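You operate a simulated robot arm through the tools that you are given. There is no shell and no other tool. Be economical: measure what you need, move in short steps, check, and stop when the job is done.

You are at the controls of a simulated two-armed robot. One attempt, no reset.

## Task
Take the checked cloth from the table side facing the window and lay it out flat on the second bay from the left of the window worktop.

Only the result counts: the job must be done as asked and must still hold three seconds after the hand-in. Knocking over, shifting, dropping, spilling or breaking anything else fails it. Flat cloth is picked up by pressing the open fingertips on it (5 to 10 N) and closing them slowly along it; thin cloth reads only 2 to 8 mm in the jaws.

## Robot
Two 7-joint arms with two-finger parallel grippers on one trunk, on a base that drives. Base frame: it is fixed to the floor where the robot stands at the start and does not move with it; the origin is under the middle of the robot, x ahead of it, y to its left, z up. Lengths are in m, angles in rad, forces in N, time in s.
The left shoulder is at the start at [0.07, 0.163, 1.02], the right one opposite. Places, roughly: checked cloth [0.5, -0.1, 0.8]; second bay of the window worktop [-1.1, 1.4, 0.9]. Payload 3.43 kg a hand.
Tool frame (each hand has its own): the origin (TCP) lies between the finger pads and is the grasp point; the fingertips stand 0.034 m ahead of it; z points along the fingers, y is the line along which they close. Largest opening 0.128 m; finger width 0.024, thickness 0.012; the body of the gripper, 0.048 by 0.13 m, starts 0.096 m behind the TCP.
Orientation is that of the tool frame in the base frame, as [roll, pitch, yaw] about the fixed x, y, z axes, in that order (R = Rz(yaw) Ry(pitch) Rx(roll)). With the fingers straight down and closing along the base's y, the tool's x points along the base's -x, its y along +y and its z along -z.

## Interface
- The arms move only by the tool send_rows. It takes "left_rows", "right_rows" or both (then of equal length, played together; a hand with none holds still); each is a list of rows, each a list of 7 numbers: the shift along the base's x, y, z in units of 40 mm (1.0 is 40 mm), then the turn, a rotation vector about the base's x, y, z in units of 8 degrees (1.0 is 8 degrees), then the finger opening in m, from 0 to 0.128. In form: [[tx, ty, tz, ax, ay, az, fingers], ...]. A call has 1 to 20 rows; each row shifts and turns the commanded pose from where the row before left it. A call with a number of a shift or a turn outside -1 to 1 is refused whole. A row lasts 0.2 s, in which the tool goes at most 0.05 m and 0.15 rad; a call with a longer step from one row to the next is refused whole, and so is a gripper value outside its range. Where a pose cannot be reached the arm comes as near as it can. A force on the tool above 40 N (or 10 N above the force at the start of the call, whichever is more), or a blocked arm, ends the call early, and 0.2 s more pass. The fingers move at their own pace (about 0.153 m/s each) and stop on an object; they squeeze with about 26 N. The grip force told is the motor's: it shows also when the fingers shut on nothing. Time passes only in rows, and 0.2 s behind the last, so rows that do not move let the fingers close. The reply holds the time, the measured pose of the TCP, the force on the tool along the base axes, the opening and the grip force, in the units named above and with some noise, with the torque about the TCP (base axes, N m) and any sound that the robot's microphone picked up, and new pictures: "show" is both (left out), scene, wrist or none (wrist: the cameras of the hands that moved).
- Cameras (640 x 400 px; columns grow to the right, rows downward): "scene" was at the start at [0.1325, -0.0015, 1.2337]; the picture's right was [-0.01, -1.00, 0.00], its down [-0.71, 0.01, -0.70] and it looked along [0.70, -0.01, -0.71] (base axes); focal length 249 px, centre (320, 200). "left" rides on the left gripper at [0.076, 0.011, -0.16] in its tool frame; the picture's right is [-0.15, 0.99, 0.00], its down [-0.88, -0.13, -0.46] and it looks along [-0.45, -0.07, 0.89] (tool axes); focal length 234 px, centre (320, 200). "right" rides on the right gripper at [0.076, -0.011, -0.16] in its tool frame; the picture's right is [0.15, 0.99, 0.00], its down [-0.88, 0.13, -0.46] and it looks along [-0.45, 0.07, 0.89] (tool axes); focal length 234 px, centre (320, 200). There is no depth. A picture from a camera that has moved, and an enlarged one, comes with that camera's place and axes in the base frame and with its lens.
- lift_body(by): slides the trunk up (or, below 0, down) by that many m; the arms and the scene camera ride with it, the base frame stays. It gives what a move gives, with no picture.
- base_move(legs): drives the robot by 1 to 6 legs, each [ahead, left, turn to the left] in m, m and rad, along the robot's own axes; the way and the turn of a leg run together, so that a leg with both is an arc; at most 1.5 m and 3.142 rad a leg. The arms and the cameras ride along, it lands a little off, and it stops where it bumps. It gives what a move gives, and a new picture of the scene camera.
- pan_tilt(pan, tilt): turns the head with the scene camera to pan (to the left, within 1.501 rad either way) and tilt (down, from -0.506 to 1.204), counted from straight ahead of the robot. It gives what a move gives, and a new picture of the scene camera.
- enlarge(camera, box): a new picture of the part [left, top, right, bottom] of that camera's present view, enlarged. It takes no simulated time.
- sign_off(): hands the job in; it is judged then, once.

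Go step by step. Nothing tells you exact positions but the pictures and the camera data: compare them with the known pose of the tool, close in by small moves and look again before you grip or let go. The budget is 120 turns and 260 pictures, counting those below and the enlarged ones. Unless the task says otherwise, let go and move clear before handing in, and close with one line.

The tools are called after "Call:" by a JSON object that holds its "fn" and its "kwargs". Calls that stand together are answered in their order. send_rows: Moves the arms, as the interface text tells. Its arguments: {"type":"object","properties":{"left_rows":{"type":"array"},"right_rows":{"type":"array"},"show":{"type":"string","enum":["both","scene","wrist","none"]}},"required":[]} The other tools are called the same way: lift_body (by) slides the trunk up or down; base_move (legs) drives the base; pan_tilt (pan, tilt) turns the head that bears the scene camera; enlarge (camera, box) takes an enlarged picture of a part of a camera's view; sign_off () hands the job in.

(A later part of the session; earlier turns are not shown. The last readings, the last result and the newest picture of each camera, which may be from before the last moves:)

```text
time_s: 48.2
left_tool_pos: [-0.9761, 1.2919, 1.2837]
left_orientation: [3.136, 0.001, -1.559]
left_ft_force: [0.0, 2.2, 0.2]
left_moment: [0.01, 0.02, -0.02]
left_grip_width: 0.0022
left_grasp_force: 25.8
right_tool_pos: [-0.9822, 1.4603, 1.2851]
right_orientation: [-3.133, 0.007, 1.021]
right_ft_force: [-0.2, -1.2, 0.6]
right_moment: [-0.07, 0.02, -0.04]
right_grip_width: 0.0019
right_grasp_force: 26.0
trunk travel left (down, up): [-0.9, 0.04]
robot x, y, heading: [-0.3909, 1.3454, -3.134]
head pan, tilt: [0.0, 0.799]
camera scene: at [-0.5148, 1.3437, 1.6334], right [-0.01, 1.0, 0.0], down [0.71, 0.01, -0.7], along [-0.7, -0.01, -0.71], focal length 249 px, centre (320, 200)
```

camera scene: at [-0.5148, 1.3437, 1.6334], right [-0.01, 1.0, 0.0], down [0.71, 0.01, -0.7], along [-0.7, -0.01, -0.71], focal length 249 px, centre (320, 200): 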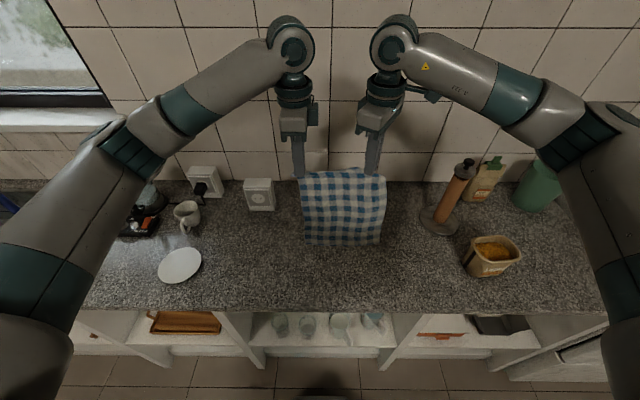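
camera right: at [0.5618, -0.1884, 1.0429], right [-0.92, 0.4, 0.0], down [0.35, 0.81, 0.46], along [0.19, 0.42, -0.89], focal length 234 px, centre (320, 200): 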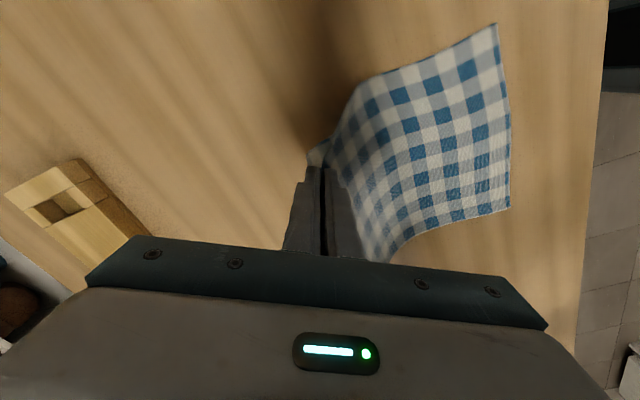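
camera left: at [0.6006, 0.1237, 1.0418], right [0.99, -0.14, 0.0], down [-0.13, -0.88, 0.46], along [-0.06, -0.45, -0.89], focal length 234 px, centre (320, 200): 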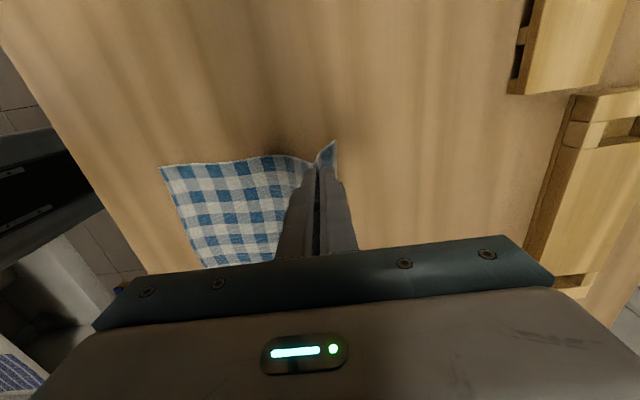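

The cloth hangs over the bay, with the worktop's front edge at x ≈ −0.79 and the wall at about −1.36. I bring both hands back 7 cm and lower the trunk so the free edge comes near the top.

Call:
{"fn": "send_rows", "kwargs": {"right_rows": [[0.35, 0, 0, 0, 0, 0, 0], [0.35, 0, 0, 0, 0, 0, 0], [0.35, 0, 0, 0, 0, 0, 0], [0.35, 0, 0, 0, 0, 0, 0], [0.35, 0, 0, 0, 0, 0, 0]], "left_rows": [[0.35, 0, 0, 0, 0, 0, 0], [0.35, 0, 0, 0, 0, 0, 0], [0.35, 0, 0, 0, 0, 0, 0], [0.35, 0, 0, 0, 0, 0, 0], [0.35, 0, 0, 0, 0, 0, 0]], "show": "none"}}

Call:
{"fn": "lift_body", "kwargs": {"by": -0.09}}

Call:
{"fn": "pan_tilt", "kwargs": {"pan": 0, "tilt": 0.9}}

```text
time_s: 49.4
left_tool_pos: [-0.9092, 1.2921, 1.2812]
left_orientation: [3.136, 0.004, -1.559]
left_ft_force: [0.4, 1.7, 0.5]
left_moment: [0.02, 0.03, -0.02]
left_grip_width: 0.0021
left_grasp_force: 25.4
right_tool_pos: [-0.9118, 1.4591, 1.2843]
right_orientation: [-3.134, 0.007, 1.022]
right_ft_force: [-0.3, -1.6, 0.2]
right_moment: [0.0, 0.04, -0.08]
right_grip_width: 0.0025
right_grasp_force: 26.4
trunk travel left (down, up): [-0.9, 0.04]
robot x, y, heading: [-0.3887, 1.3459, -3.134]
head pan, tilt: [0.0, 0.799]
```

```text
time_s: 50.6
left_tool_pos: [-0.9113, 1.2922, 1.1926]
left_orientation: [3.139, 0.001, -1.561]
left_ft_force: [1.0, 1.3, 0.2]
left_moment: [0.04, 0.06, -0.02]
left_grip_width: 0.002
left_grasp_force: 25.9
right_tool_pos: [-0.9139, 1.4589, 1.1941]
right_orientation: [-3.139, 0.005, 1.022]
right_ft_force: [0.6, -0.4, 0.3]
right_moment: [-0.02, -0.01, -0.01]
right_grip_width: 0.0021
right_grasp_force: 25.9
trunk travel left (down, up): [-0.81, 0.13]
robot x, y, heading: [-0.3894, 1.3475, -3.14]
head pan, tilt: [0.0, 0.799]
```

```text
time_s: 51.3
left_tool_pos: [-0.9119, 1.2921, 1.1926]
left_orientation: [3.14, 0.002, -1.561]
left_ft_force: [-0.2, 1.0, -0.3]
left_moment: [0.05, 0.02, -0.01]
left_grip_width: 0.002
left_grasp_force: 25.8
right_tool_pos: [-0.9143, 1.4592, 1.1943]
right_orientation: [-3.138, 0.005, 1.021]
right_ft_force: [-0.2, -1.1, 0.1]
right_moment: [-0.01, -0.01, -0.02]
right_grip_width: 0.0021
right_grasp_force: 26.2
trunk travel left (down, up): [-0.81, 0.13]
robot x, y, heading: [-0.3906, 1.345, -3.136]
head pan, tilt: [0.0, 0.901]
camera scene: at [-0.514, 1.3434, 1.5351], right [-0.01, 1.0, 0.0], down [0.78, 0.01, -0.62], along [-0.62, -0.01, -0.78], focal length 249 px, centre (320, 200)
```

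scene: 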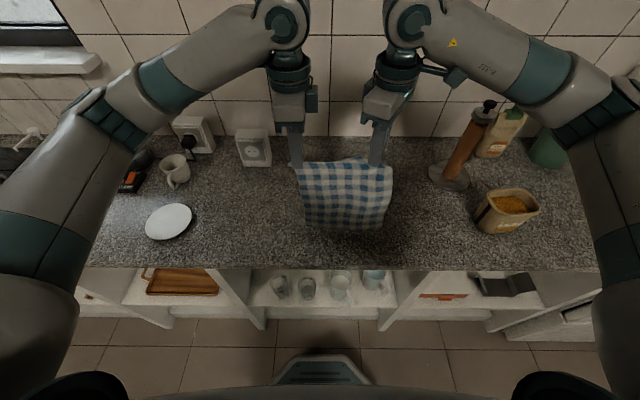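

The free edge is just about at the worktop. Before laying I'll raise the arms 0.18 m and lower the trunk as much, so the arms end in the same posture as at pick-up.

Call:
{"fn": "send_rows", "kwargs": {"right_rows": [[0, 0, 0.5, 0, 0, 0, 0], [0, 0, 0.5, 0, 0, 0, 0], [0, 0, 0.5, 0, 0, 0, 0], [0, 0, 0.5, 0, 0, 0, 0], [0, 0, 0.5, 0, 0, 0, 0], [0, 0, 0.5, 0, 0, 0, 0], [0, 0, 0.5, 0, 0, 0, 0], [0, 0, 0.5, 0, 0, 0, 0], [0, 0, 0.5, 0, 0, 0, 0]], "left_rows": [[0, 0, 0.5, 0, 0, 0, 0], [0, 0, 0.5, 0, 0, 0, 0], [0, 0, 0.5, 0, 0, 0, 0], [0, 0, 0.5, 0, 0, 0, 0], [0, 0, 0.5, 0, 0, 0, 0], [0, 0, 0.5, 0, 0, 0, 0], [0, 0, 0.5, 0, 0, 0, 0], [0, 0, 0.5, 0, 0, 0, 0], [0, 0, 0.5, 0, 0, 0, 0]], "show": "none"}}

Call:
{"fn": "lift_body", "kwargs": {"by": -0.19}}

Call:
{"fn": "pan_tilt", "kwargs": {"pan": 0, "tilt": 0.9}}

```text
time_s: 53.3
left_tool_pos: [-0.9118, 1.2936, 1.3741]
left_orientation: [3.138, 0.002, -1.559]
left_ft_force: [-0.8, 0.7, -0.4]
left_moment: [0.04, 0.03, -0.03]
left_grip_width: 0.0023
left_grasp_force: 25.7
right_tool_pos: [-0.9138, 1.4598, 1.3739]
right_orientation: [-3.134, 0.005, 1.022]
right_ft_force: [0.8, -0.1, 0.2]
right_moment: [-0.05, 0.0, -0.03]
right_grip_width: 0.0022
right_grasp_force: 26.0
trunk travel left (down, up): [-0.81, 0.13]
robot x, y, heading: [-0.3892, 1.346, -3.134]
head pan, tilt: [0.0, 0.901]
```

```text
time_s: 55.4
left_tool_pos: [-0.9124, 1.2943, 1.1829]
left_orientation: [3.137, 0.0, -1.561]
left_ft_force: [-0.9, 0.3, 0.6]
left_moment: [0.0, 0.03, -0.01]
left_grip_width: 0.0022
left_grasp_force: 25.6
right_tool_pos: [-0.916, 1.4588, 1.1844]
right_orientation: [-3.139, 0.006, 1.022]
right_ft_force: [0.0, -0.1, -0.5]
right_moment: [-0.03, 0.01, -0.01]
right_grip_width: 0.0021
right_grasp_force: 25.8
trunk travel left (down, up): [-0.62, 0.32]
robot x, y, heading: [-0.3919, 1.345, -3.128]
head pan, tilt: [0.0, 0.901]
```

```text
time_s: 56.0
left_tool_pos: [-0.9119, 1.2951, 1.1816]
left_orientation: [3.138, 0.003, -1.561]
left_ft_force: [0.0, 0.9, -0.5]
left_moment: [-0.01, 0.01, -0.06]
left_grip_width: 0.0024
left_grasp_force: 26.1
right_tool_pos: [-0.9143, 1.4589, 1.1829]
right_orientation: [-3.138, 0.005, 1.02]
right_ft_force: [0.8, 0.4, -0.3]
right_moment: [0.0, 0.0, -0.03]
right_grip_width: 0.0021
right_grasp_force: 26.5
trunk travel left (down, up): [-0.62, 0.32]
robot x, y, heading: [-0.3857, 1.345, -3.13]
head pan, tilt: [0.0, 0.901]
camera scene: at [-0.514, 1.3434, 1.345], right [-0.01, 1.0, 0.0], down [0.78, 0.01, -0.62], along [-0.62, -0.01, -0.78], focal length 249 px, centre (320, 200)
```

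scene: 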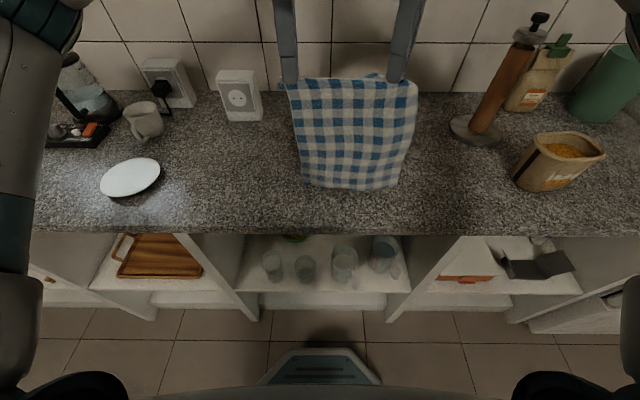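

The free edge hangs about 2 cm above the top (worktop z ≈ 0.90) at x ≈ −0.89. I lower it to touch, then lay it by going forward and down together.

Call:
{"fn": "send_rows", "kwargs": {"right_rows": [[0, 0, -0.3, 0, 0, 0, 0], [0, 0, -0.3, 0, 0, 0, 0], [-0.25, 0, -0.3, 0, 0, 0, 0], [-0.3, 0, -0.3, 0, 0, 0, 0], [-0.3, 0, -0.3, 0, 0, 0, 0], [-0.3, 0, -0.3, 0, 0, 0, 0], [-0.3, 0, -0.3, 0, 0, 0, 0]], "left_rows": [[0, 0, -0.3, 0, 0, 0, 0], [0, 0, -0.3, 0, 0, 0, 0], [-0.25, 0, -0.3, 0, 0, 0, 0], [-0.3, 0, -0.3, 0, 0, 0, 0], [-0.3, 0, -0.3, 0, 0, 0, 0], [-0.3, 0, -0.3, 0, 0, 0, 0], [-0.3, 0, -0.3, 0, 0, 0, 0]]}}

```text
time_s: 57.6
left_tool_pos: [-0.9715, 1.2923, 1.0969]
left_orientation: [3.136, 0.003, -1.559]
left_ft_force: [0.4, 0.1, 0.1]
left_moment: [0.05, 0.02, -0.03]
left_grip_width: 0.0025
left_grasp_force: 25.8
right_tool_pos: [-0.9733, 1.4597, 1.0982]
right_orientation: [-3.14, 0.004, 1.021]
right_ft_force: [0.7, -0.8, 0.2]
right_moment: [-0.04, -0.01, -0.04]
right_grip_width: 0.0022
right_grasp_force: 26.3
trunk travel left (down, up): [-0.62, 0.32]
robot x, y, heading: [-0.3917, 1.346, -3.128]
head pan, tilt: [0.0, 0.901]
camera scene: at [-0.5153, 1.3434, 1.3449], right [-0.01, 1.0, 0.0], down [0.78, 0.01, -0.62], along [-0.62, -0.01, -0.78], focal length 249 px, centre (320, 200)
camera right: at [-0.9441, 1.5319, 1.2588], right [0.92, -0.39, 0.0], down [-0.35, -0.82, 0.46], along [-0.18, -0.42, -0.89], focal length 234 px, centre (320, 200)
camera left: at [-0.9825, 1.2163, 1.2579], right [-0.99, 0.14, 0.0], down [0.12, 0.88, 0.46], along [0.06, 0.45, -0.89], focal length 234 px, centre (320, 200)
```

scene: 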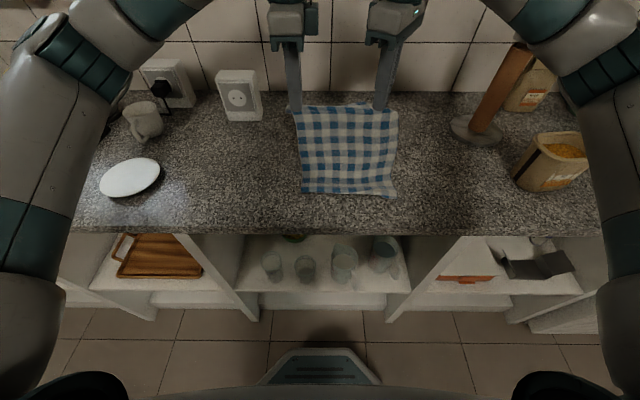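
right: 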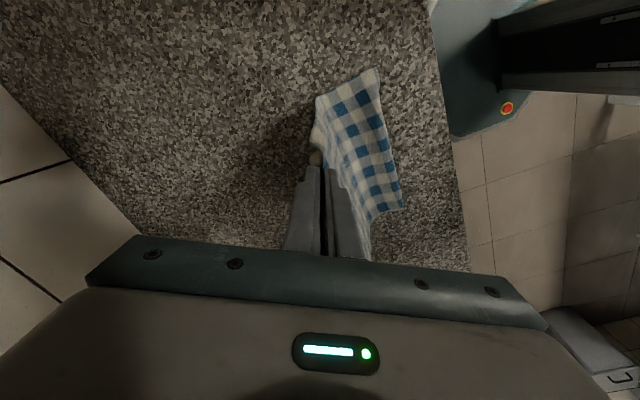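
left: 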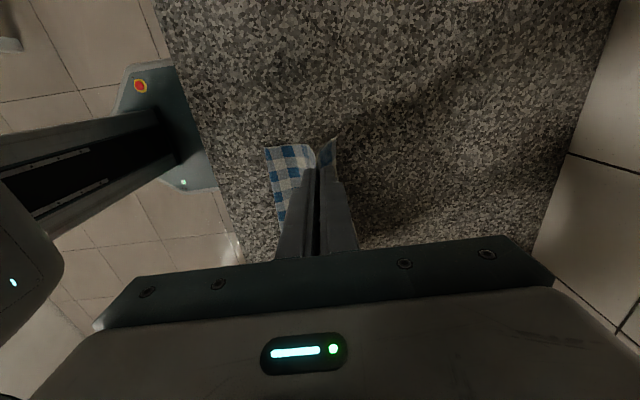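

The free edge rests on the worktop at x ≈ −0.89 and the cloth follows. I go on forward and down.

Call:
{"fn": "send_rows", "kwargs": {"right_rows": [[-0.35, 0, -0.33, 0, 0, 0, 0], [-0.35, 0, -0.33, 0, 0, 0, 0], [-0.35, 0, -0.33, 0, 0, 0, 0], [-0.35, 0, -0.33, 0, 0, 0, 0], [-0.35, 0, -0.33, 0, 0, 0, 0], [-0.35, 0, -0.33, 0, 0, 0, 0]], "left_rows": [[-0.35, 0, -0.33, 0, 0, 0, 0], [-0.35, 0, -0.33, 0, 0, 0, 0], [-0.35, 0, -0.33, 0, 0, 0, 0], [-0.35, 0, -0.33, 0, 0, 0, 0], [-0.35, 0, -0.33, 0, 0, 0, 0], [-0.35, 0, -0.33, 0, 0, 0, 0]]}}

```text
time_s: 59.0
left_tool_pos: [-1.0538, 1.294, 1.0179]
left_orientation: [3.139, 0.002, -1.562]
left_ft_force: [0.1, 4.6, 1.2]
left_moment: [0.16, -0.05, -0.06]
left_grip_width: 0.002
left_grasp_force: 26.5
right_tool_pos: [-1.0225, 1.4592, 1.053]
right_orientation: [-3.138, 0.006, 1.021]
right_ft_force: [-1.4, -4.1, -0.9]
right_moment: [-0.19, 0.04, -0.03]
right_grip_width: 0.0019
right_grasp_force: 26.0
right hand out of reach, approached as far as the arm can: row 4, 5, 6
trunk travel left (down, up): [-0.62, 0.32]
robot x, y, heading: [-0.3872, 1.3463, -3.128]
head pan, tilt: [0.0, 0.901]
camera scene: at [-0.5152, 1.3434, 1.3449], right [-0.01, 1.0, 0.0], down [0.78, 0.01, -0.62], along [-0.62, -0.01, -0.78], focal length 249 px, centre (320, 200)
camera right: at [-0.993, 1.5321, 1.2127], right [0.92, -0.39, 0.0], down [-0.35, -0.82, 0.46], along [-0.18, -0.42, -0.89], focal length 234 px, centre (320, 200)
camera left: at [-1.065, 1.2182, 1.1781], right [-0.99, 0.14, 0.0], down [0.12, 0.88, 0.46], along [0.06, 0.45, -0.89], focal length 234 px, centre (320, 200)
```

scene: 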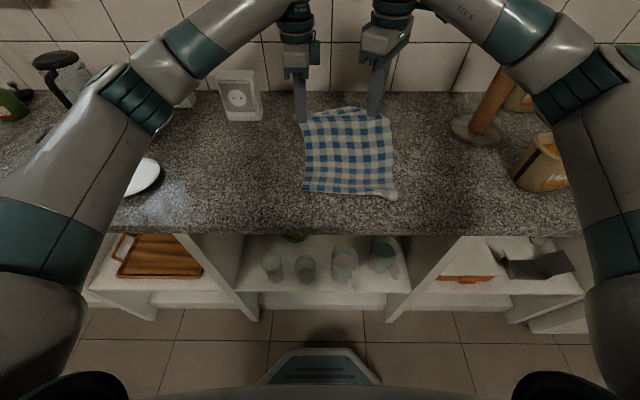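
right: 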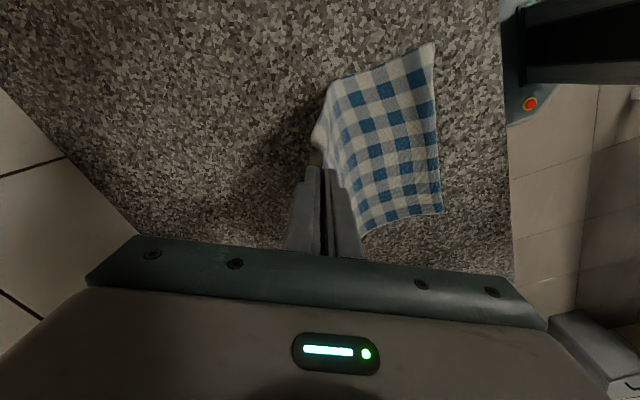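
left: 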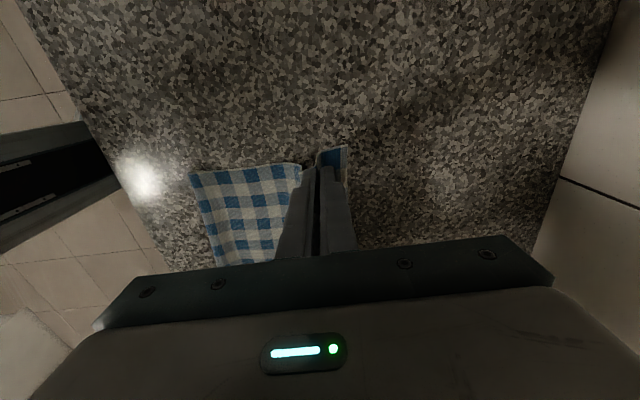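

The right arm hit its wrist limit and lags behind. I turn the right hand back about 30° while bringing it level with the left one.

Call:
{"fn": "send_rows", "kwargs": {"right_rows": [[0, 0, 0, 0, 0, -0.9, 0], [0, 0, 0, 0, 0, -0.9, 0], [-0.2, 0, -0.2, 0, 0, -0.9, 0], [-0.3, 0, -0.3, 0, 0, -0.9, 0], [-0.3, 0, -0.38, 0, 0, -0.4, 0]], "show": "both"}}

```text
time_s: 60.2
left_tool_pos: [-1.054, 1.2936, 1.0189]
left_orientation: [3.14, 0.002, -1.559]
left_ft_force: [-0.5, 2.6, -0.6]
left_moment: [0.09, 0.0, -0.03]
left_grip_width: 0.002
left_grasp_force: 26.4
right_tool_pos: [-1.0551, 1.459, 1.0169]
right_orientation: [-3.138, 0.006, 0.461]
right_ft_force: [0.1, -1.8, -1.0]
right_moment: [-0.09, 0.01, 0.06]
right_grip_width: 0.002
right_grasp_force: 25.5
trunk travel left (down, up): [-0.62, 0.32]
robot x, y, heading: [-0.3888, 1.3457, -3.136]
head pan, tilt: [0.0, 0.901]
camera scene: at [-0.5147, 1.3433, 1.345], right [-0.01, 1.0, 0.0], down [0.78, 0.01, -0.62], along [-0.62, -0.01, -0.78], focal length 249 px, centre (320, 200)
camera right: at [-0.9915, 1.5037, 1.1776], right [0.57, -0.82, 0.0], down [-0.73, -0.51, 0.46], along [-0.38, -0.26, -0.89], focal length 234 px, centre (320, 200)
```

scene: 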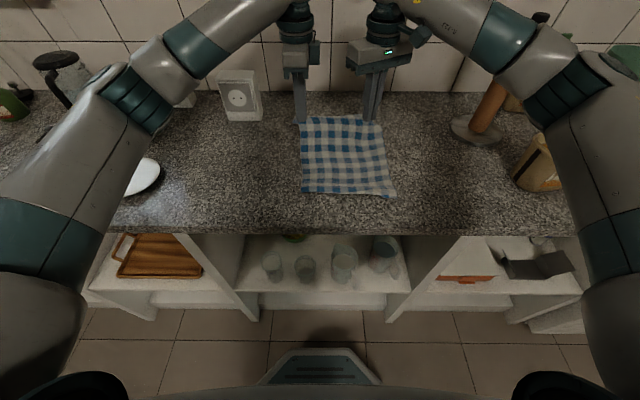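
right: 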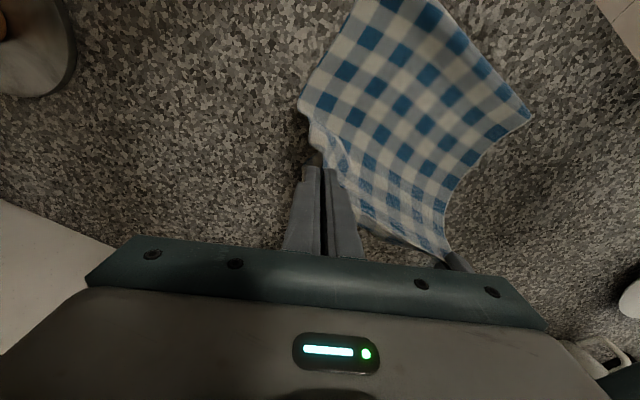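

Both hands are level again and the cloth is about two-thirds down. I continue forward and down to just above the surface.

Call:
{"fn": "send_rows", "kwargs": {"right_rows": [[-0.3, 0, -0.28, 0, 0, 0, 0], [-0.3, 0, -0.28, 0, 0, 0, 0], [-0.3, 0, -0.28, 0, 0, 0, 0], [-0.3, 0, -0.28, 0, 0, 0, 0], [-0.3, 0, -0.28, 0, 0, 0, 0], [-0.3, 0, -0.28, 0, 0, 0, 0]], "left_rows": [[-0.3, 0, -0.28, 0, 0, 0, 0], [-0.3, 0, -0.28, 0, 0, 0, 0], [-0.3, 0, -0.28, 0, 0, 0, 0], [-0.3, 0, -0.28, 0, 0, 0, 0], [-0.3, 0, -0.28, 0, 0, 0, 0], [-0.3, 0, -0.28, 0, 0, 0, 0]]}}

```text
time_s: 61.6
left_tool_pos: [-1.1273, 1.2936, 0.9515]
left_orientation: [3.137, 0.002, -1.561]
left_ft_force: [-1.7, 2.8, -0.8]
left_moment: [0.1, -0.03, -0.01]
left_grip_width: 0.0024
left_grasp_force: 26.3
right_tool_pos: [-1.1266, 1.458, 0.9523]
right_orientation: [-3.138, 0.006, 0.462]
right_ft_force: [0.7, -3.3, -0.1]
right_moment: [-0.09, -0.04, 0.11]
right_grip_width: 0.002
right_grasp_force: 25.9
trunk travel left (down, up): [-0.62, 0.32]
robot x, y, heading: [-0.3928, 1.3478, -3.132]
head pan, tilt: [0.0, 0.901]
camera scene: at [-0.5153, 1.3434, 1.3449], right [-0.01, 1.0, 0.0], down [0.78, 0.01, -0.62], along [-0.62, -0.01, -0.78], focal length 249 px, centre (320, 200)
camera right: at [-1.0639, 1.5046, 1.1122], right [0.57, -0.82, 0.0], down [-0.73, -0.51, 0.46], along [-0.38, -0.26, -0.89], focal length 234 px, centre (320, 200)
camera left: at [-1.1369, 1.2175, 1.1112], right [-0.99, 0.14, 0.0], down [0.12, 0.88, 0.46], along [0.06, 0.45, -0.89], focal length 234 px, centre (320, 200)
```

scene: 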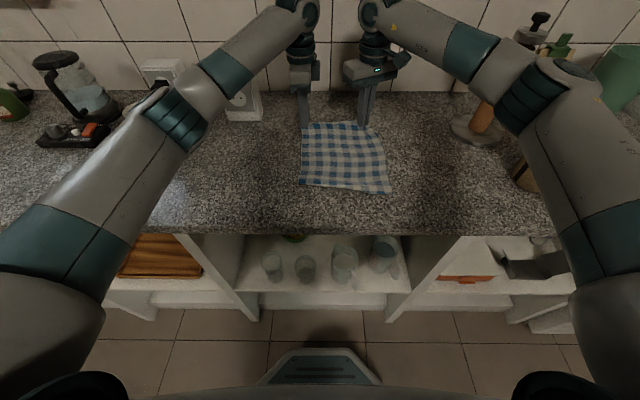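
right: 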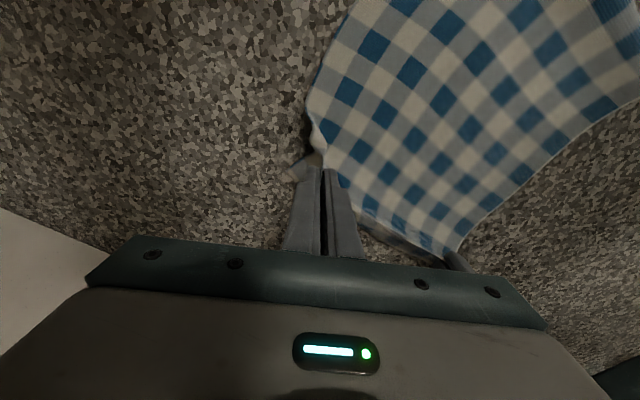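
left: 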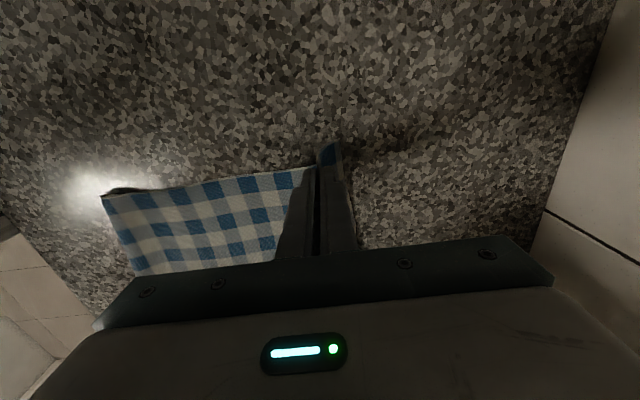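

The cloth is nearly flat and just taut. I lower straight down in small steps to contact.

Call:
{"fn": "send_rows", "kwargs": {"right_rows": [[0, -0.04, -0.1, 0, 0, 0, 0], [0, -0.02, -0.1, 0, 0, 0, 0], [0, 0, -0.08, 0, 0, 0, 0]], "left_rows": [[0, 0.04, -0.1, 0, 0, 0, 0], [0, 0.02, -0.1, 0, 0, 0, 0], [0, 0, -0.08, 0, 0, 0, 0]], "show": "none"}}

```text
time_s: 62.4
left_tool_pos: [-1.1255, 1.2964, 0.9392]
left_orientation: [3.139, 0.001, -1.559]
left_ft_force: [0.3, -0.3, -0.4]
left_moment: [0.06, -0.04, -0.08]
left_grip_width: 0.0025
left_grasp_force: 25.9
right_tool_pos: [-1.1255, 1.4583, 0.9395]
right_orientation: [-3.136, 0.005, 0.463]
right_ft_force: [0.1, -0.4, 0.0]
right_moment: [-0.01, -0.03, 0.04]
right_grip_width: 0.002
right_grasp_force: 26.3
trunk travel left (down, up): [-0.62, 0.32]
robot x, y, heading: [-0.39, 1.3464, -3.136]
head pan, tilt: [0.0, 0.901]
```

Call:
{"fn": "send_rows", "kwargs": {"right_rows": [[0, 0, -0.05, 0, 0, 0, 0], [0, 0, -0.05, 0, 0, 0, 0]], "left_rows": [[0, 0, -0.05, 0, 0, 0, 0], [0, 0, -0.05, 0, 0, 0, 0]], "show": "none"}}

Call:
{"fn": "send_rows", "kwargs": {"right_rows": [[0, 0, -0.04, 0, 0, 0, 0], [0, 0, -0.04, 0, 0, 0, 0]], "left_rows": [[0, 0, -0.04, 0, 0, 0, 0], [0, 0, -0.04, 0, 0, 0, 0]], "show": "wrist"}}

```text
time_s: 63.0
left_tool_pos: [-1.1254, 1.2974, 0.9364]
left_orientation: [3.138, 0.003, -1.56]
left_ft_force: [-0.9, 0.6, 0.2]
left_moment: [0.02, 0.02, -0.01]
left_grip_width: 0.0023
left_grasp_force: 26.2
right_tool_pos: [-1.1252, 1.4582, 0.9354]
right_orientation: [-3.137, 0.008, 0.464]
right_ft_force: [-0.1, -0.4, 1.9]
right_moment: [0.03, -0.03, 0.03]
right_grip_width: 0.0019
right_grasp_force: 26.1
trunk travel left (down, up): [-0.62, 0.32]
robot x, y, heading: [-0.391, 1.3433, -3.132]
head pan, tilt: [0.0, 0.901]
```

```text
time_s: 63.6
left_tool_pos: [-1.1241, 1.2963, 0.9352]
left_orientation: [3.134, 0.001, -1.56]
left_ft_force: [-1.9, 0.2, 5.6]
left_moment: [0.01, -0.02, -0.05]
left_grip_width: 0.0024
left_grasp_force: 25.9
right_tool_pos: [-1.1248, 1.4568, 0.9366]
right_orientation: [-3.136, 0.009, 0.463]
right_ft_force: [-1.4, 0.5, 11.2]
right_moment: [0.07, -0.05, 0.06]
right_grip_width: 0.0018
right_grasp_force: 26.4
trunk travel left (down, up): [-0.62, 0.32]
robot x, y, heading: [-0.3883, 1.3453, -3.136]
head pan, tilt: [0.0, 0.901]
camera right: at [-1.0614, 1.5022, 1.0955], right [0.57, -0.82, -0.01], down [-0.73, -0.51, 0.46], along [-0.38, -0.26, -0.89], focal length 234 px, centre (320, 200)
camera left: at [-1.1343, 1.2198, 1.0957], right [-0.99, 0.14, 0.01], down [0.12, 0.88, 0.46], along [0.06, 0.45, -0.89], focal length 234 px, centre (320, 200)
```

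right: 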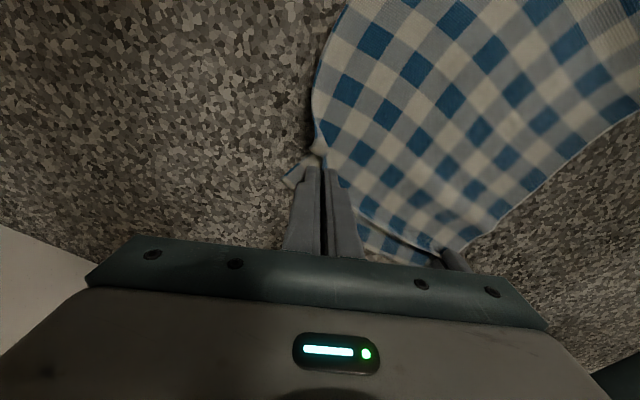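
left: 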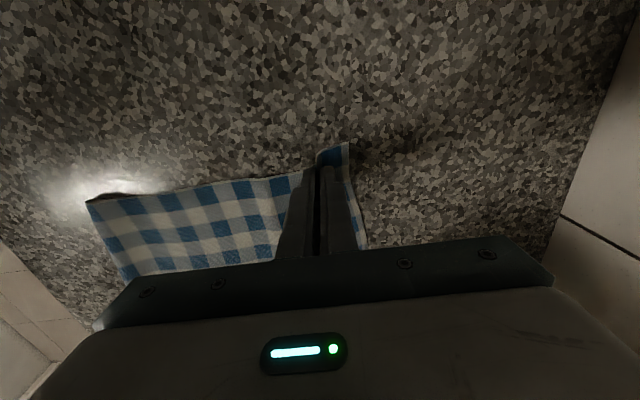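

The fingertips touch the worktop. I open slowly while lightly pressed, so the pinches are spread out the way they were made.

Call:
{"fn": "send_rows", "kwargs": {"right_rows": [[0, 0, 0.02, 0, 0, 0, 0], [0, 0, 0, 0, 0, 0, 0.004], [0, 0, 0, 0, 0, 0, 0.008], [0, 0, 0, 0, 0, 0, 0.012], [0, 0, 0, 0, 0, 0, 0.016], [0, 0, 0, 0, 0, 0, 0.02], [0, 0, 0, 0, 0, 0, 0.025], [0, 0, 0, 0, 0, 0, 0.03], [0, 0, 0, 0, 0, 0, 0.035]], "left_rows": [[0, 0, 0, 0, 0, 0, 0], [0, 0, 0, 0, 0, 0, 0.004], [0, 0, 0, 0, 0, 0, 0.008], [0, 0, 0, 0, 0, 0, 0.012], [0, 0, 0, 0, 0, 0, 0.016], [0, 0, 0, 0, 0, 0, 0.02], [0, 0, 0, 0, 0, 0, 0.025], [0, 0, 0, 0, 0, 0, 0.03], [0, 0, 0, 0, 0, 0, 0.035]]}}

```text
time_s: 65.6
left_tool_pos: [-1.1238, 1.2959, 0.9359]
left_orientation: [3.136, 0.001, -1.559]
left_ft_force: [-3.5, -0.7, 16.0]
left_moment: [-0.02, -0.19, -0.04]
left_grip_width: 0.0316
left_grasp_force: 0.2
right_tool_pos: [-1.1233, 1.4574, 0.9351]
right_orientation: [-3.137, 0.008, 0.463]
right_ft_force: [-1.0, 1.4, 8.6]
right_moment: [-0.05, -0.11, 0.02]
right_grip_width: 0.0332
right_grasp_force: 0.1
trunk travel left (down, up): [-0.62, 0.32]
robot x, y, heading: [-0.3894, 1.3447, -3.135]
head pan, tilt: [0.0, 0.901]
camera scene: at [-0.5116, 1.3436, 1.3453], right [-0.01, 1.0, 0.0], down [0.78, 0.01, -0.62], along [-0.62, -0.01, -0.78], focal length 249 px, centre (320, 200)
camera right: at [-1.0605, 1.5021, 1.0957], right [0.57, -0.82, -0.01], down [-0.73, -0.51, 0.46], along [-0.38, -0.26, -0.89], focal length 234 px, centre (320, 200)
camera left: at [-1.1336, 1.2198, 1.0957], right [-0.99, 0.14, 0.01], down [0.12, 0.88, 0.46], along [0.06, 0.45, -0.89], focal length 234 px, centre (320, 200)
```

scene: 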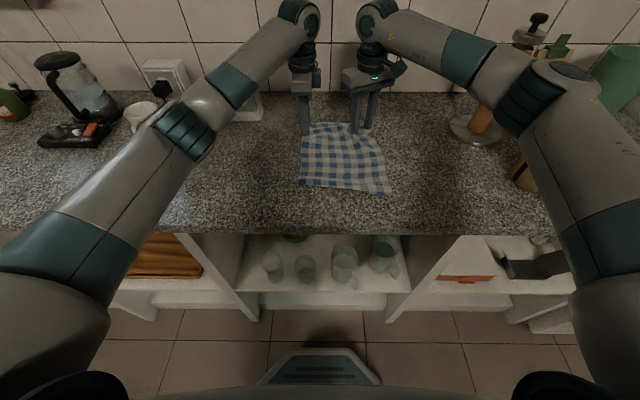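
right: 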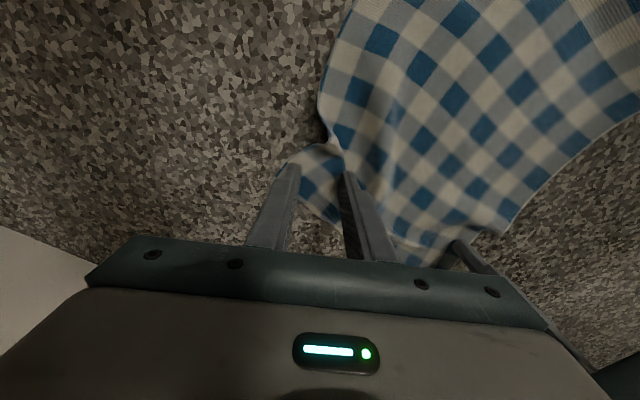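
left: 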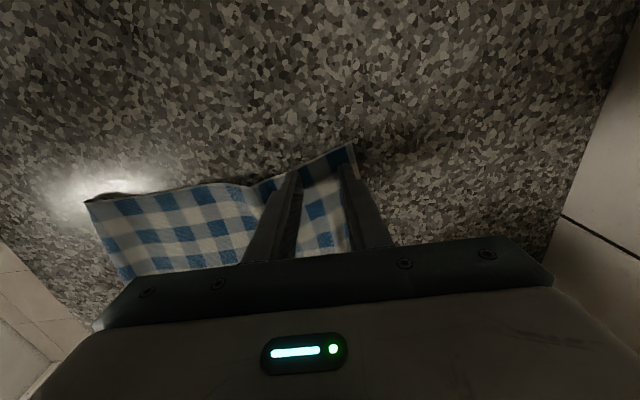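

The pinches have opened out again. I lift both hands straight up and look.

Call:
{"fn": "send_rows", "kwargs": {"right_rows": [[0, 0, 0.1, 0, 0, 0, 0.035], [0, 0, 0.3, 0, 0, 0, 0.035], [0, 0, 0.6, 0, 0, 0, 0.035], [0, 0, 0.8, 0, 0, 0, 0.035], [0, 0, 0.9, 0, 0, 0, 0.035], [0, 0, 0.9, 0, 0, 0, 0.035]], "left_rows": [[0, 0, 0.1, 0, 0, 0, 0.035], [0, 0, 0.3, 0, 0, 0, 0.035], [0, 0, 0.6, 0, 0, 0, 0.035], [0, 0, 0.8, 0, 0, 0, 0.035], [0, 0, 0.9, 0, 0, 0, 0.035], [0, 0, 0.9, 0, 0, 0, 0.035]]}}

Call:
{"fn": "enlarge", "kwargs": {"camera": "scene", "box": [270, 90, 420, 220]}}

```text
time_s: 67.0
left_tool_pos: [-1.1224, 1.2968, 1.0772]
left_orientation: [3.136, 0.001, -1.559]
left_ft_force: [0.3, -0.2, -0.1]
left_moment: [-0.02, 0.01, 0.0]
left_grip_width: 0.0349
left_grasp_force: 0.1
right_tool_pos: [-1.123, 1.4542, 1.0776]
right_orientation: [-3.137, 0.008, 0.462]
right_ft_force: [0.0, -0.1, 0.9]
right_moment: [0.0, 0.02, 0.0]
right_grip_width: 0.0348
right_grasp_force: 0.0
trunk travel left (down, up): [-0.62, 0.32]
robot x, y, heading: [-0.3875, 1.3467, -3.133]
head pan, tilt: [0.0, 0.901]
camera scene: at [-0.5124, 1.343, 1.3451], right [-0.01, 1.0, 0.0], down [0.78, 0.01, -0.62], along [-0.62, -0.01, -0.78], focal length 249 px, centre (320, 200)
camera right: at [-1.0616, 1.4991, 1.2375], right [0.57, -0.82, -0.01], down [-0.73, -0.51, 0.46], along [-0.38, -0.26, -0.89], focal length 234 px, centre (320, 200)
camera left: at [-1.1326, 1.2214, 1.2382], right [-0.99, 0.14, 0.0], down [0.12, 0.88, 0.46], along [0.06, 0.45, -0.89], focal length 234 px, centre (320, 200)
```

scene: 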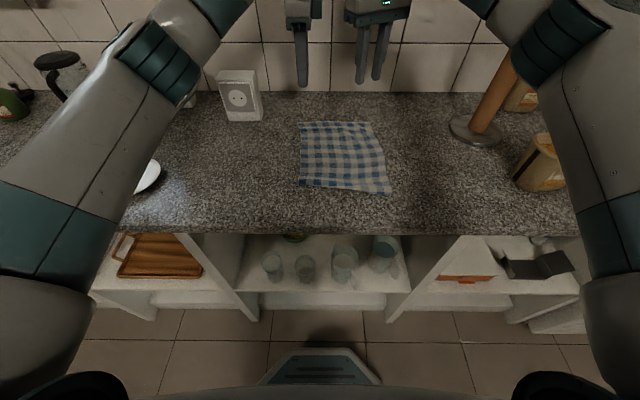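
right: 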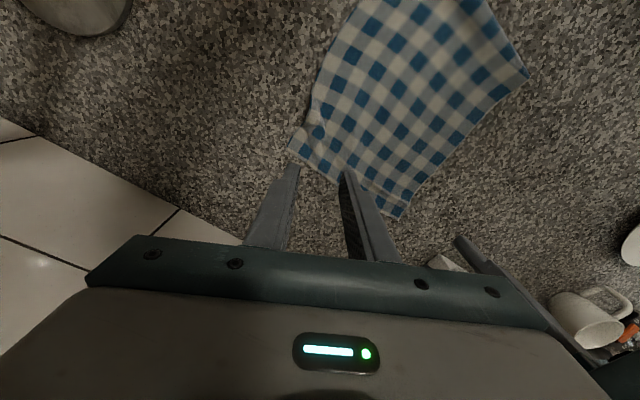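
left: 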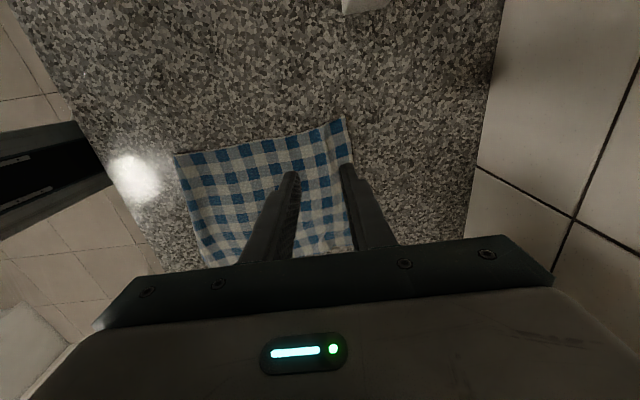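

```text
3.08 times, centred on (345, 155) of scene
camera zoom: at [-0.5124, 1.343, 1.3451], right [-0.01, 1.0, 0.0], down [0.78, 0.01, -0.62], along [-0.62, -0.01, -0.78], focal length 766 px, centre (243, 338)
```

zoom: 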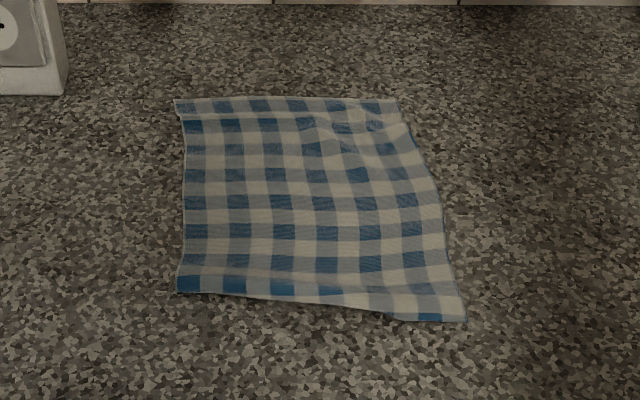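

The cloth is laid out, but the left side measures about 3 cm short, so there may be a small pleat near the far edge. I look closer with the wrist cameras.

Call:
{"fn": "enlarge", "kwargs": {"camera": "left", "box": [160, 100, 380, 270]}}

Call:
{"fn": "enlarge", "kwargs": {"camera": "right", "box": [270, 0, 540, 230]}}

```text
2.35 times, centred on (270, 185) of left
camera zoom: at [-1.1326, 1.2214, 1.2382], right [-0.99, 0.14, 0.0], down [0.12, 0.88, 0.46], along [0.06, 0.45, -0.89], focal length 551 px, centre (438, 235)
```

zoom: 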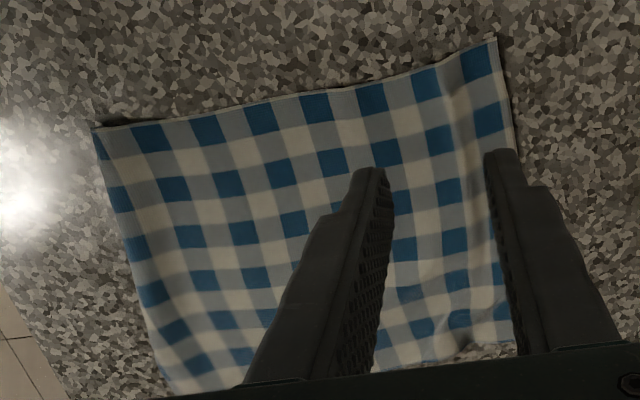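

```text
1.74 times, centred on (405, 115) of right
camera zoom: at [-1.0616, 1.4991, 1.2375], right [0.57, -0.82, -0.01], down [-0.73, -0.51, 0.46], along [-0.38, -0.26, -0.89], focal length 407 px, centre (172, 348)
```

zoom: 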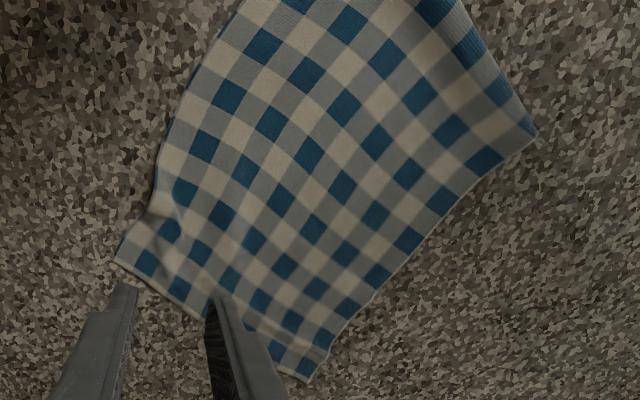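

Call:
{"fn": "enlarge", "kwargs": {"camera": "scene", "box": [292, 115, 400, 200]}}

```text
4.71 times, centred on (346, 158) of scene
camera zoom: at [-0.5124, 1.343, 1.3451], right [-0.01, 1.0, 0.0], down [0.78, 0.01, -0.62], along [-0.62, -0.01, -0.78], focal length 1172 px, centre (198, 400)
```

zoom: 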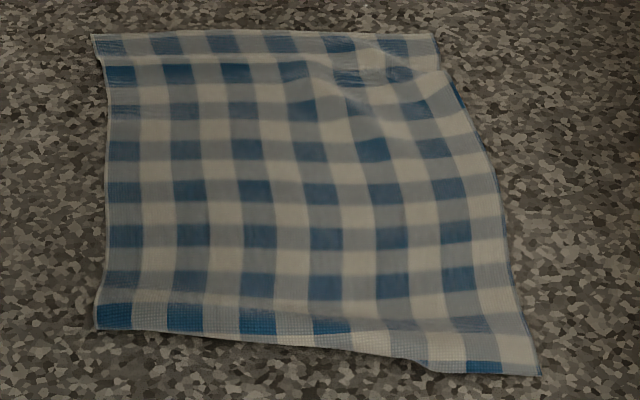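

Close up I see two low humps, one along the far strip where it was pinched and one along the near edge. I'll smooth them by pressing closed fingertips on the far strip and drawing it outward a little.

Call:
{"fn": "send_rows", "kwargs": {"right_rows": [[-0.42, 0.15, -0.2, 0, 0, 0, 0], [-0.43, 0.15, -0.2, 0, 0, 0, 0], [0, 0, -0.8, 0, 0, 0, 0], [0, 0, -0.8, 0, 0, 0, 0], [0, 0, -0.7, 0, 0, 0, 0], [0, 0, -0.6, 0, 0, 0, 0]], "left_rows": [[-0.42, 0, -0.2, 0, 0, 0, 0], [-0.41, 0, -0.2, 0, 0, 0, 0], [0, 0, -0.8, 0, 0, 0, 0], [0, 0, -0.8, 0, 0, 0, 0], [0, 0, -0.7, 0, 0, 0, 0], [0, 0, -0.6, 0, 0, 0, 0]]}}

Call:
{"fn": "enlarge", "kwargs": {"camera": "scene", "box": [282, 105, 410, 205]}}

```text
time_s: 68.4
left_tool_pos: [-1.1602, 1.2993, 0.9426]
left_orientation: [3.14, 0.003, -1.559]
left_ft_force: [0.0, 0.0, 0.0]
left_moment: [0.0, -0.01, 0.01]
left_grip_width: 0.0
left_grasp_force: 26.7
right_tool_pos: [-1.161, 1.4679, 0.9431]
right_orientation: [-3.14, 0.004, 0.463]
right_ft_force: [-0.6, 0.1, 0.0]
right_moment: [0.01, 0.01, -0.02]
right_grip_width: 0.0
right_grasp_force: 26.1
trunk travel left (down, up): [-0.62, 0.32]
robot x, y, heading: [-0.3888, 1.3478, -3.128]
head pan, tilt: [0.0, 0.901]
camera scene: at [-0.5152, 1.3433, 1.345], right [-0.01, 1.0, 0.0], down [0.78, 0.01, -0.62], along [-0.62, -0.01, -0.78], focal length 249 px, centre (320, 200)
camera right: at [-1.0978, 1.5126, 1.1039], right [0.57, -0.82, 0.0], down [-0.73, -0.51, 0.46], along [-0.38, -0.26, -0.89], focal length 234 px, centre (320, 200)
camera left: at [-1.1699, 1.2228, 1.103], right [-0.99, 0.14, 0.0], down [0.12, 0.88, 0.46], along [0.06, 0.45, -0.89], focal length 234 px, centre (320, 200)
```

scene: 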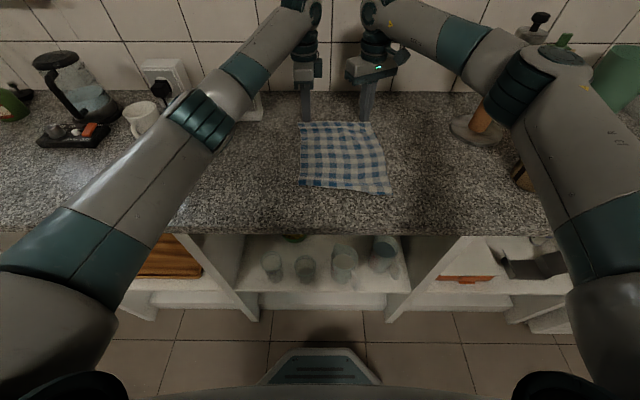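
right: 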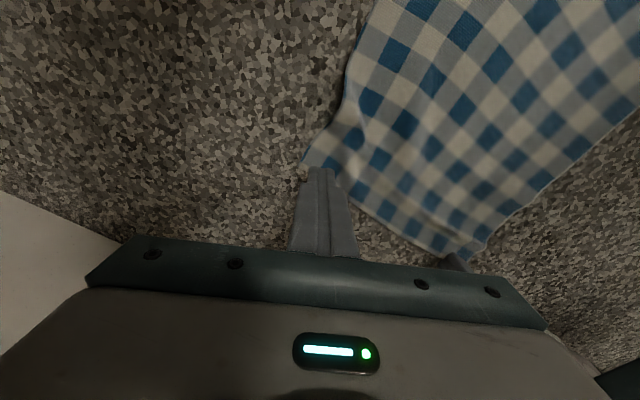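
left: 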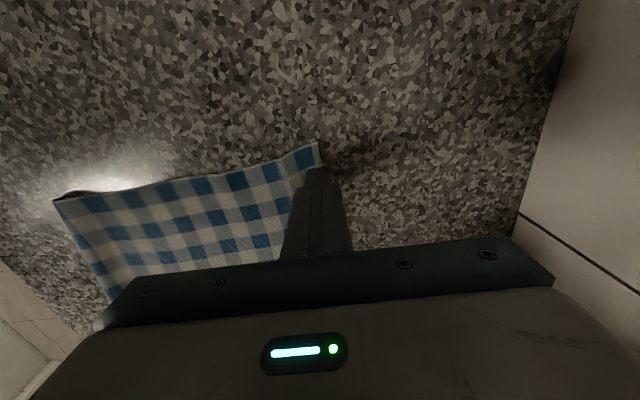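

```text
4.00 times, centred on (346, 155) of scene
camera zoom: at [-0.5152, 1.3433, 1.345], right [-0.01, 1.0, 0.0], down [0.78, 0.01, -0.62], along [-0.62, -0.01, -0.78], focal length 996 px, centre (216, 380)
```

zoom: 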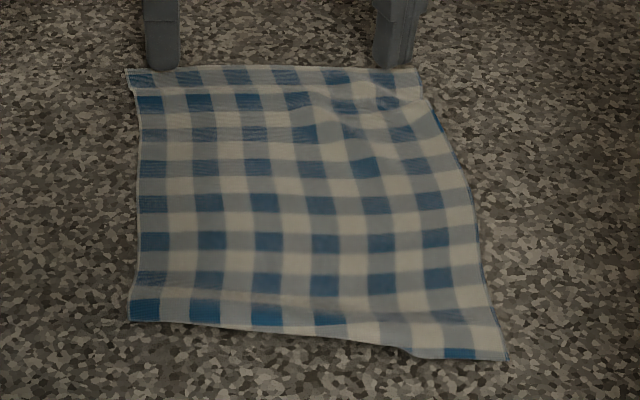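

The fingertips are right at the edge, so I step 1.3 cm back onto the strip and feel down lightly.

Call:
{"fn": "send_rows", "kwargs": {"right_rows": [[0, 0, 0.3, 0, 0, 0, 0], [0.33, 0, 0, 0, 0, 0, 0], [0, 0, -0.25, 0, 0, 0, 0], [0, 0, -0.12, 0, 0, 0, 0]], "left_rows": [[0, 0, 0.3, 0, 0, 0, 0], [0.33, 0, 0, 0, 0, 0, 0], [0, 0, -0.25, 0, 0, 0, 0], [0, 0, -0.12, 0, 0, 0, 0]], "show": "wrist"}}

```text
time_s: 69.4
left_tool_pos: [-1.1468, 1.2975, 0.9418]
left_orientation: [3.137, 0.001, -1.56]
left_ft_force: [0.6, 0.0, 0.3]
left_moment: [-0.01, -0.01, -0.01]
left_grip_width: 0.0
left_grasp_force: 25.8
right_tool_pos: [-1.1467, 1.4694, 0.943]
right_orientation: [-3.138, 0.004, 0.464]
right_ft_force: [0.4, 0.1, -0.6]
right_moment: [0.0, 0.0, 0.02]
right_grip_width: 0.0001
right_grasp_force: 25.6
trunk travel left (down, up): [-0.62, 0.32]
robot x, y, heading: [-0.3885, 1.3458, -3.131]
head pan, tilt: [0.0, 0.901]
camera right: at [-1.0832, 1.5147, 1.1031], right [0.57, -0.82, 0.0], down [-0.73, -0.51, 0.46], along [-0.38, -0.26, -0.89], focal length 234 px, centre (320, 200)
camera left: at [-1.1569, 1.2201, 1.1021], right [-0.99, 0.14, 0.0], down [0.12, 0.88, 0.46], along [0.06, 0.45, -0.89], focal length 234 px, centre (320, 200)
```

right: 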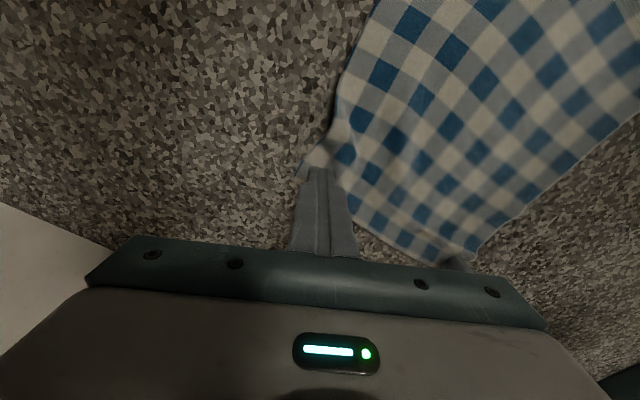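
left: 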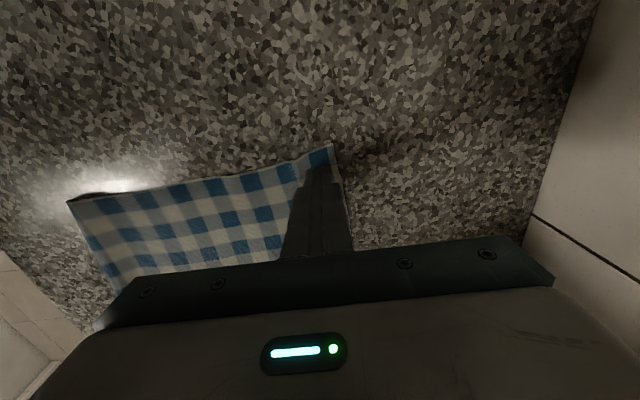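

Both tips are now over the far strip. I press lightly, then draw outward.

Call:
{"fn": "send_rows", "kwargs": {"right_rows": [[0, 0, -0.1, 0, 0, 0, 0], [0, 0, -0.1, 0, 0, 0, 0]], "left_rows": [[0, 0, -0.1, 0, 0, 0, 0], [0, 0, -0.09, 0, 0, 0, 0]], "show": "none"}}

```text
time_s: 70.0
left_tool_pos: [-1.1465, 1.2962, 0.9359]
left_orientation: [3.137, 0.002, -1.561]
left_ft_force: [-0.3, 0.0, 2.2]
left_moment: [-0.03, 0.03, 0.02]
left_grip_width: 0.0
left_grasp_force: 26.1
right_tool_pos: [-1.1454, 1.4691, 0.936]
right_orientation: [-3.136, 0.007, 0.463]
right_ft_force: [-1.5, 0.3, 1.7]
right_moment: [0.0, 0.01, 0.01]
right_grip_width: 0.0002
right_grasp_force: 26.3
trunk travel left (down, up): [-0.62, 0.32]
robot x, y, heading: [-0.3883, 1.3453, -3.136]
head pan, tilt: [0.0, 0.901]
```

Call:
{"fn": "send_rows", "kwargs": {"right_rows": [[0, 0, -0.02, 0, 0, 0, 0], [-0.1, 0.04, 0, 0, 0, 0, 0], [-0.1, 0.04, 0, 0, 0, 0, 0], [-0.1, 0.04, 0, 0, 0, 0, 0], [-0.1, 0.04, 0, 0, 0, 0, 0]], "left_rows": [[0, 0, -0.02, 0, 0, 0, 0], [-0.12, -0.02, 0, 0, 0, 0, 0], [-0.12, -0.02, 0, 0, 0, 0, 0], [-0.12, -0.02, 0, 0, 0, 0, 0], [-0.12, -0.02, 0, 0, 0, 0, 0]], "show": "none"}}

Call:
{"fn": "enlarge", "kwargs": {"camera": "scene", "box": [282, 105, 410, 205]}}

```text
time_s: 71.2
left_tool_pos: [-1.164, 1.2921, 0.9353]
left_orientation: [3.137, 0.002, -1.56]
left_ft_force: [0.6, 2.0, 3.0]
left_moment: [0.03, -0.02, 0.03]
left_grip_width: 0.0
left_grasp_force: 25.8
right_tool_pos: [-1.1619, 1.4753, 0.9352]
right_orientation: [-3.138, 0.008, 0.462]
right_ft_force: [0.8, -2.7, 7.3]
right_moment: [-0.05, -0.03, 0.01]
right_grip_width: 0.0
right_grasp_force: 25.9
trunk travel left (down, up): [-0.62, 0.32]
robot x, y, heading: [-0.3901, 1.3452, -3.135]
head pan, tilt: [0.0, 0.901]
```

```text
4.00 times, centred on (346, 155) of scene
camera zoom: at [-0.5124, 1.3433, 1.3452], right [-0.01, 1.0, 0.0], down [0.78, 0.01, -0.62], along [-0.62, -0.01, -0.78], focal length 996 px, centre (216, 380)
```

zoom: 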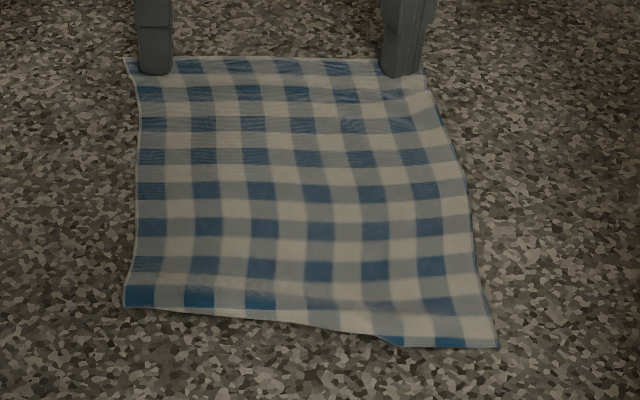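

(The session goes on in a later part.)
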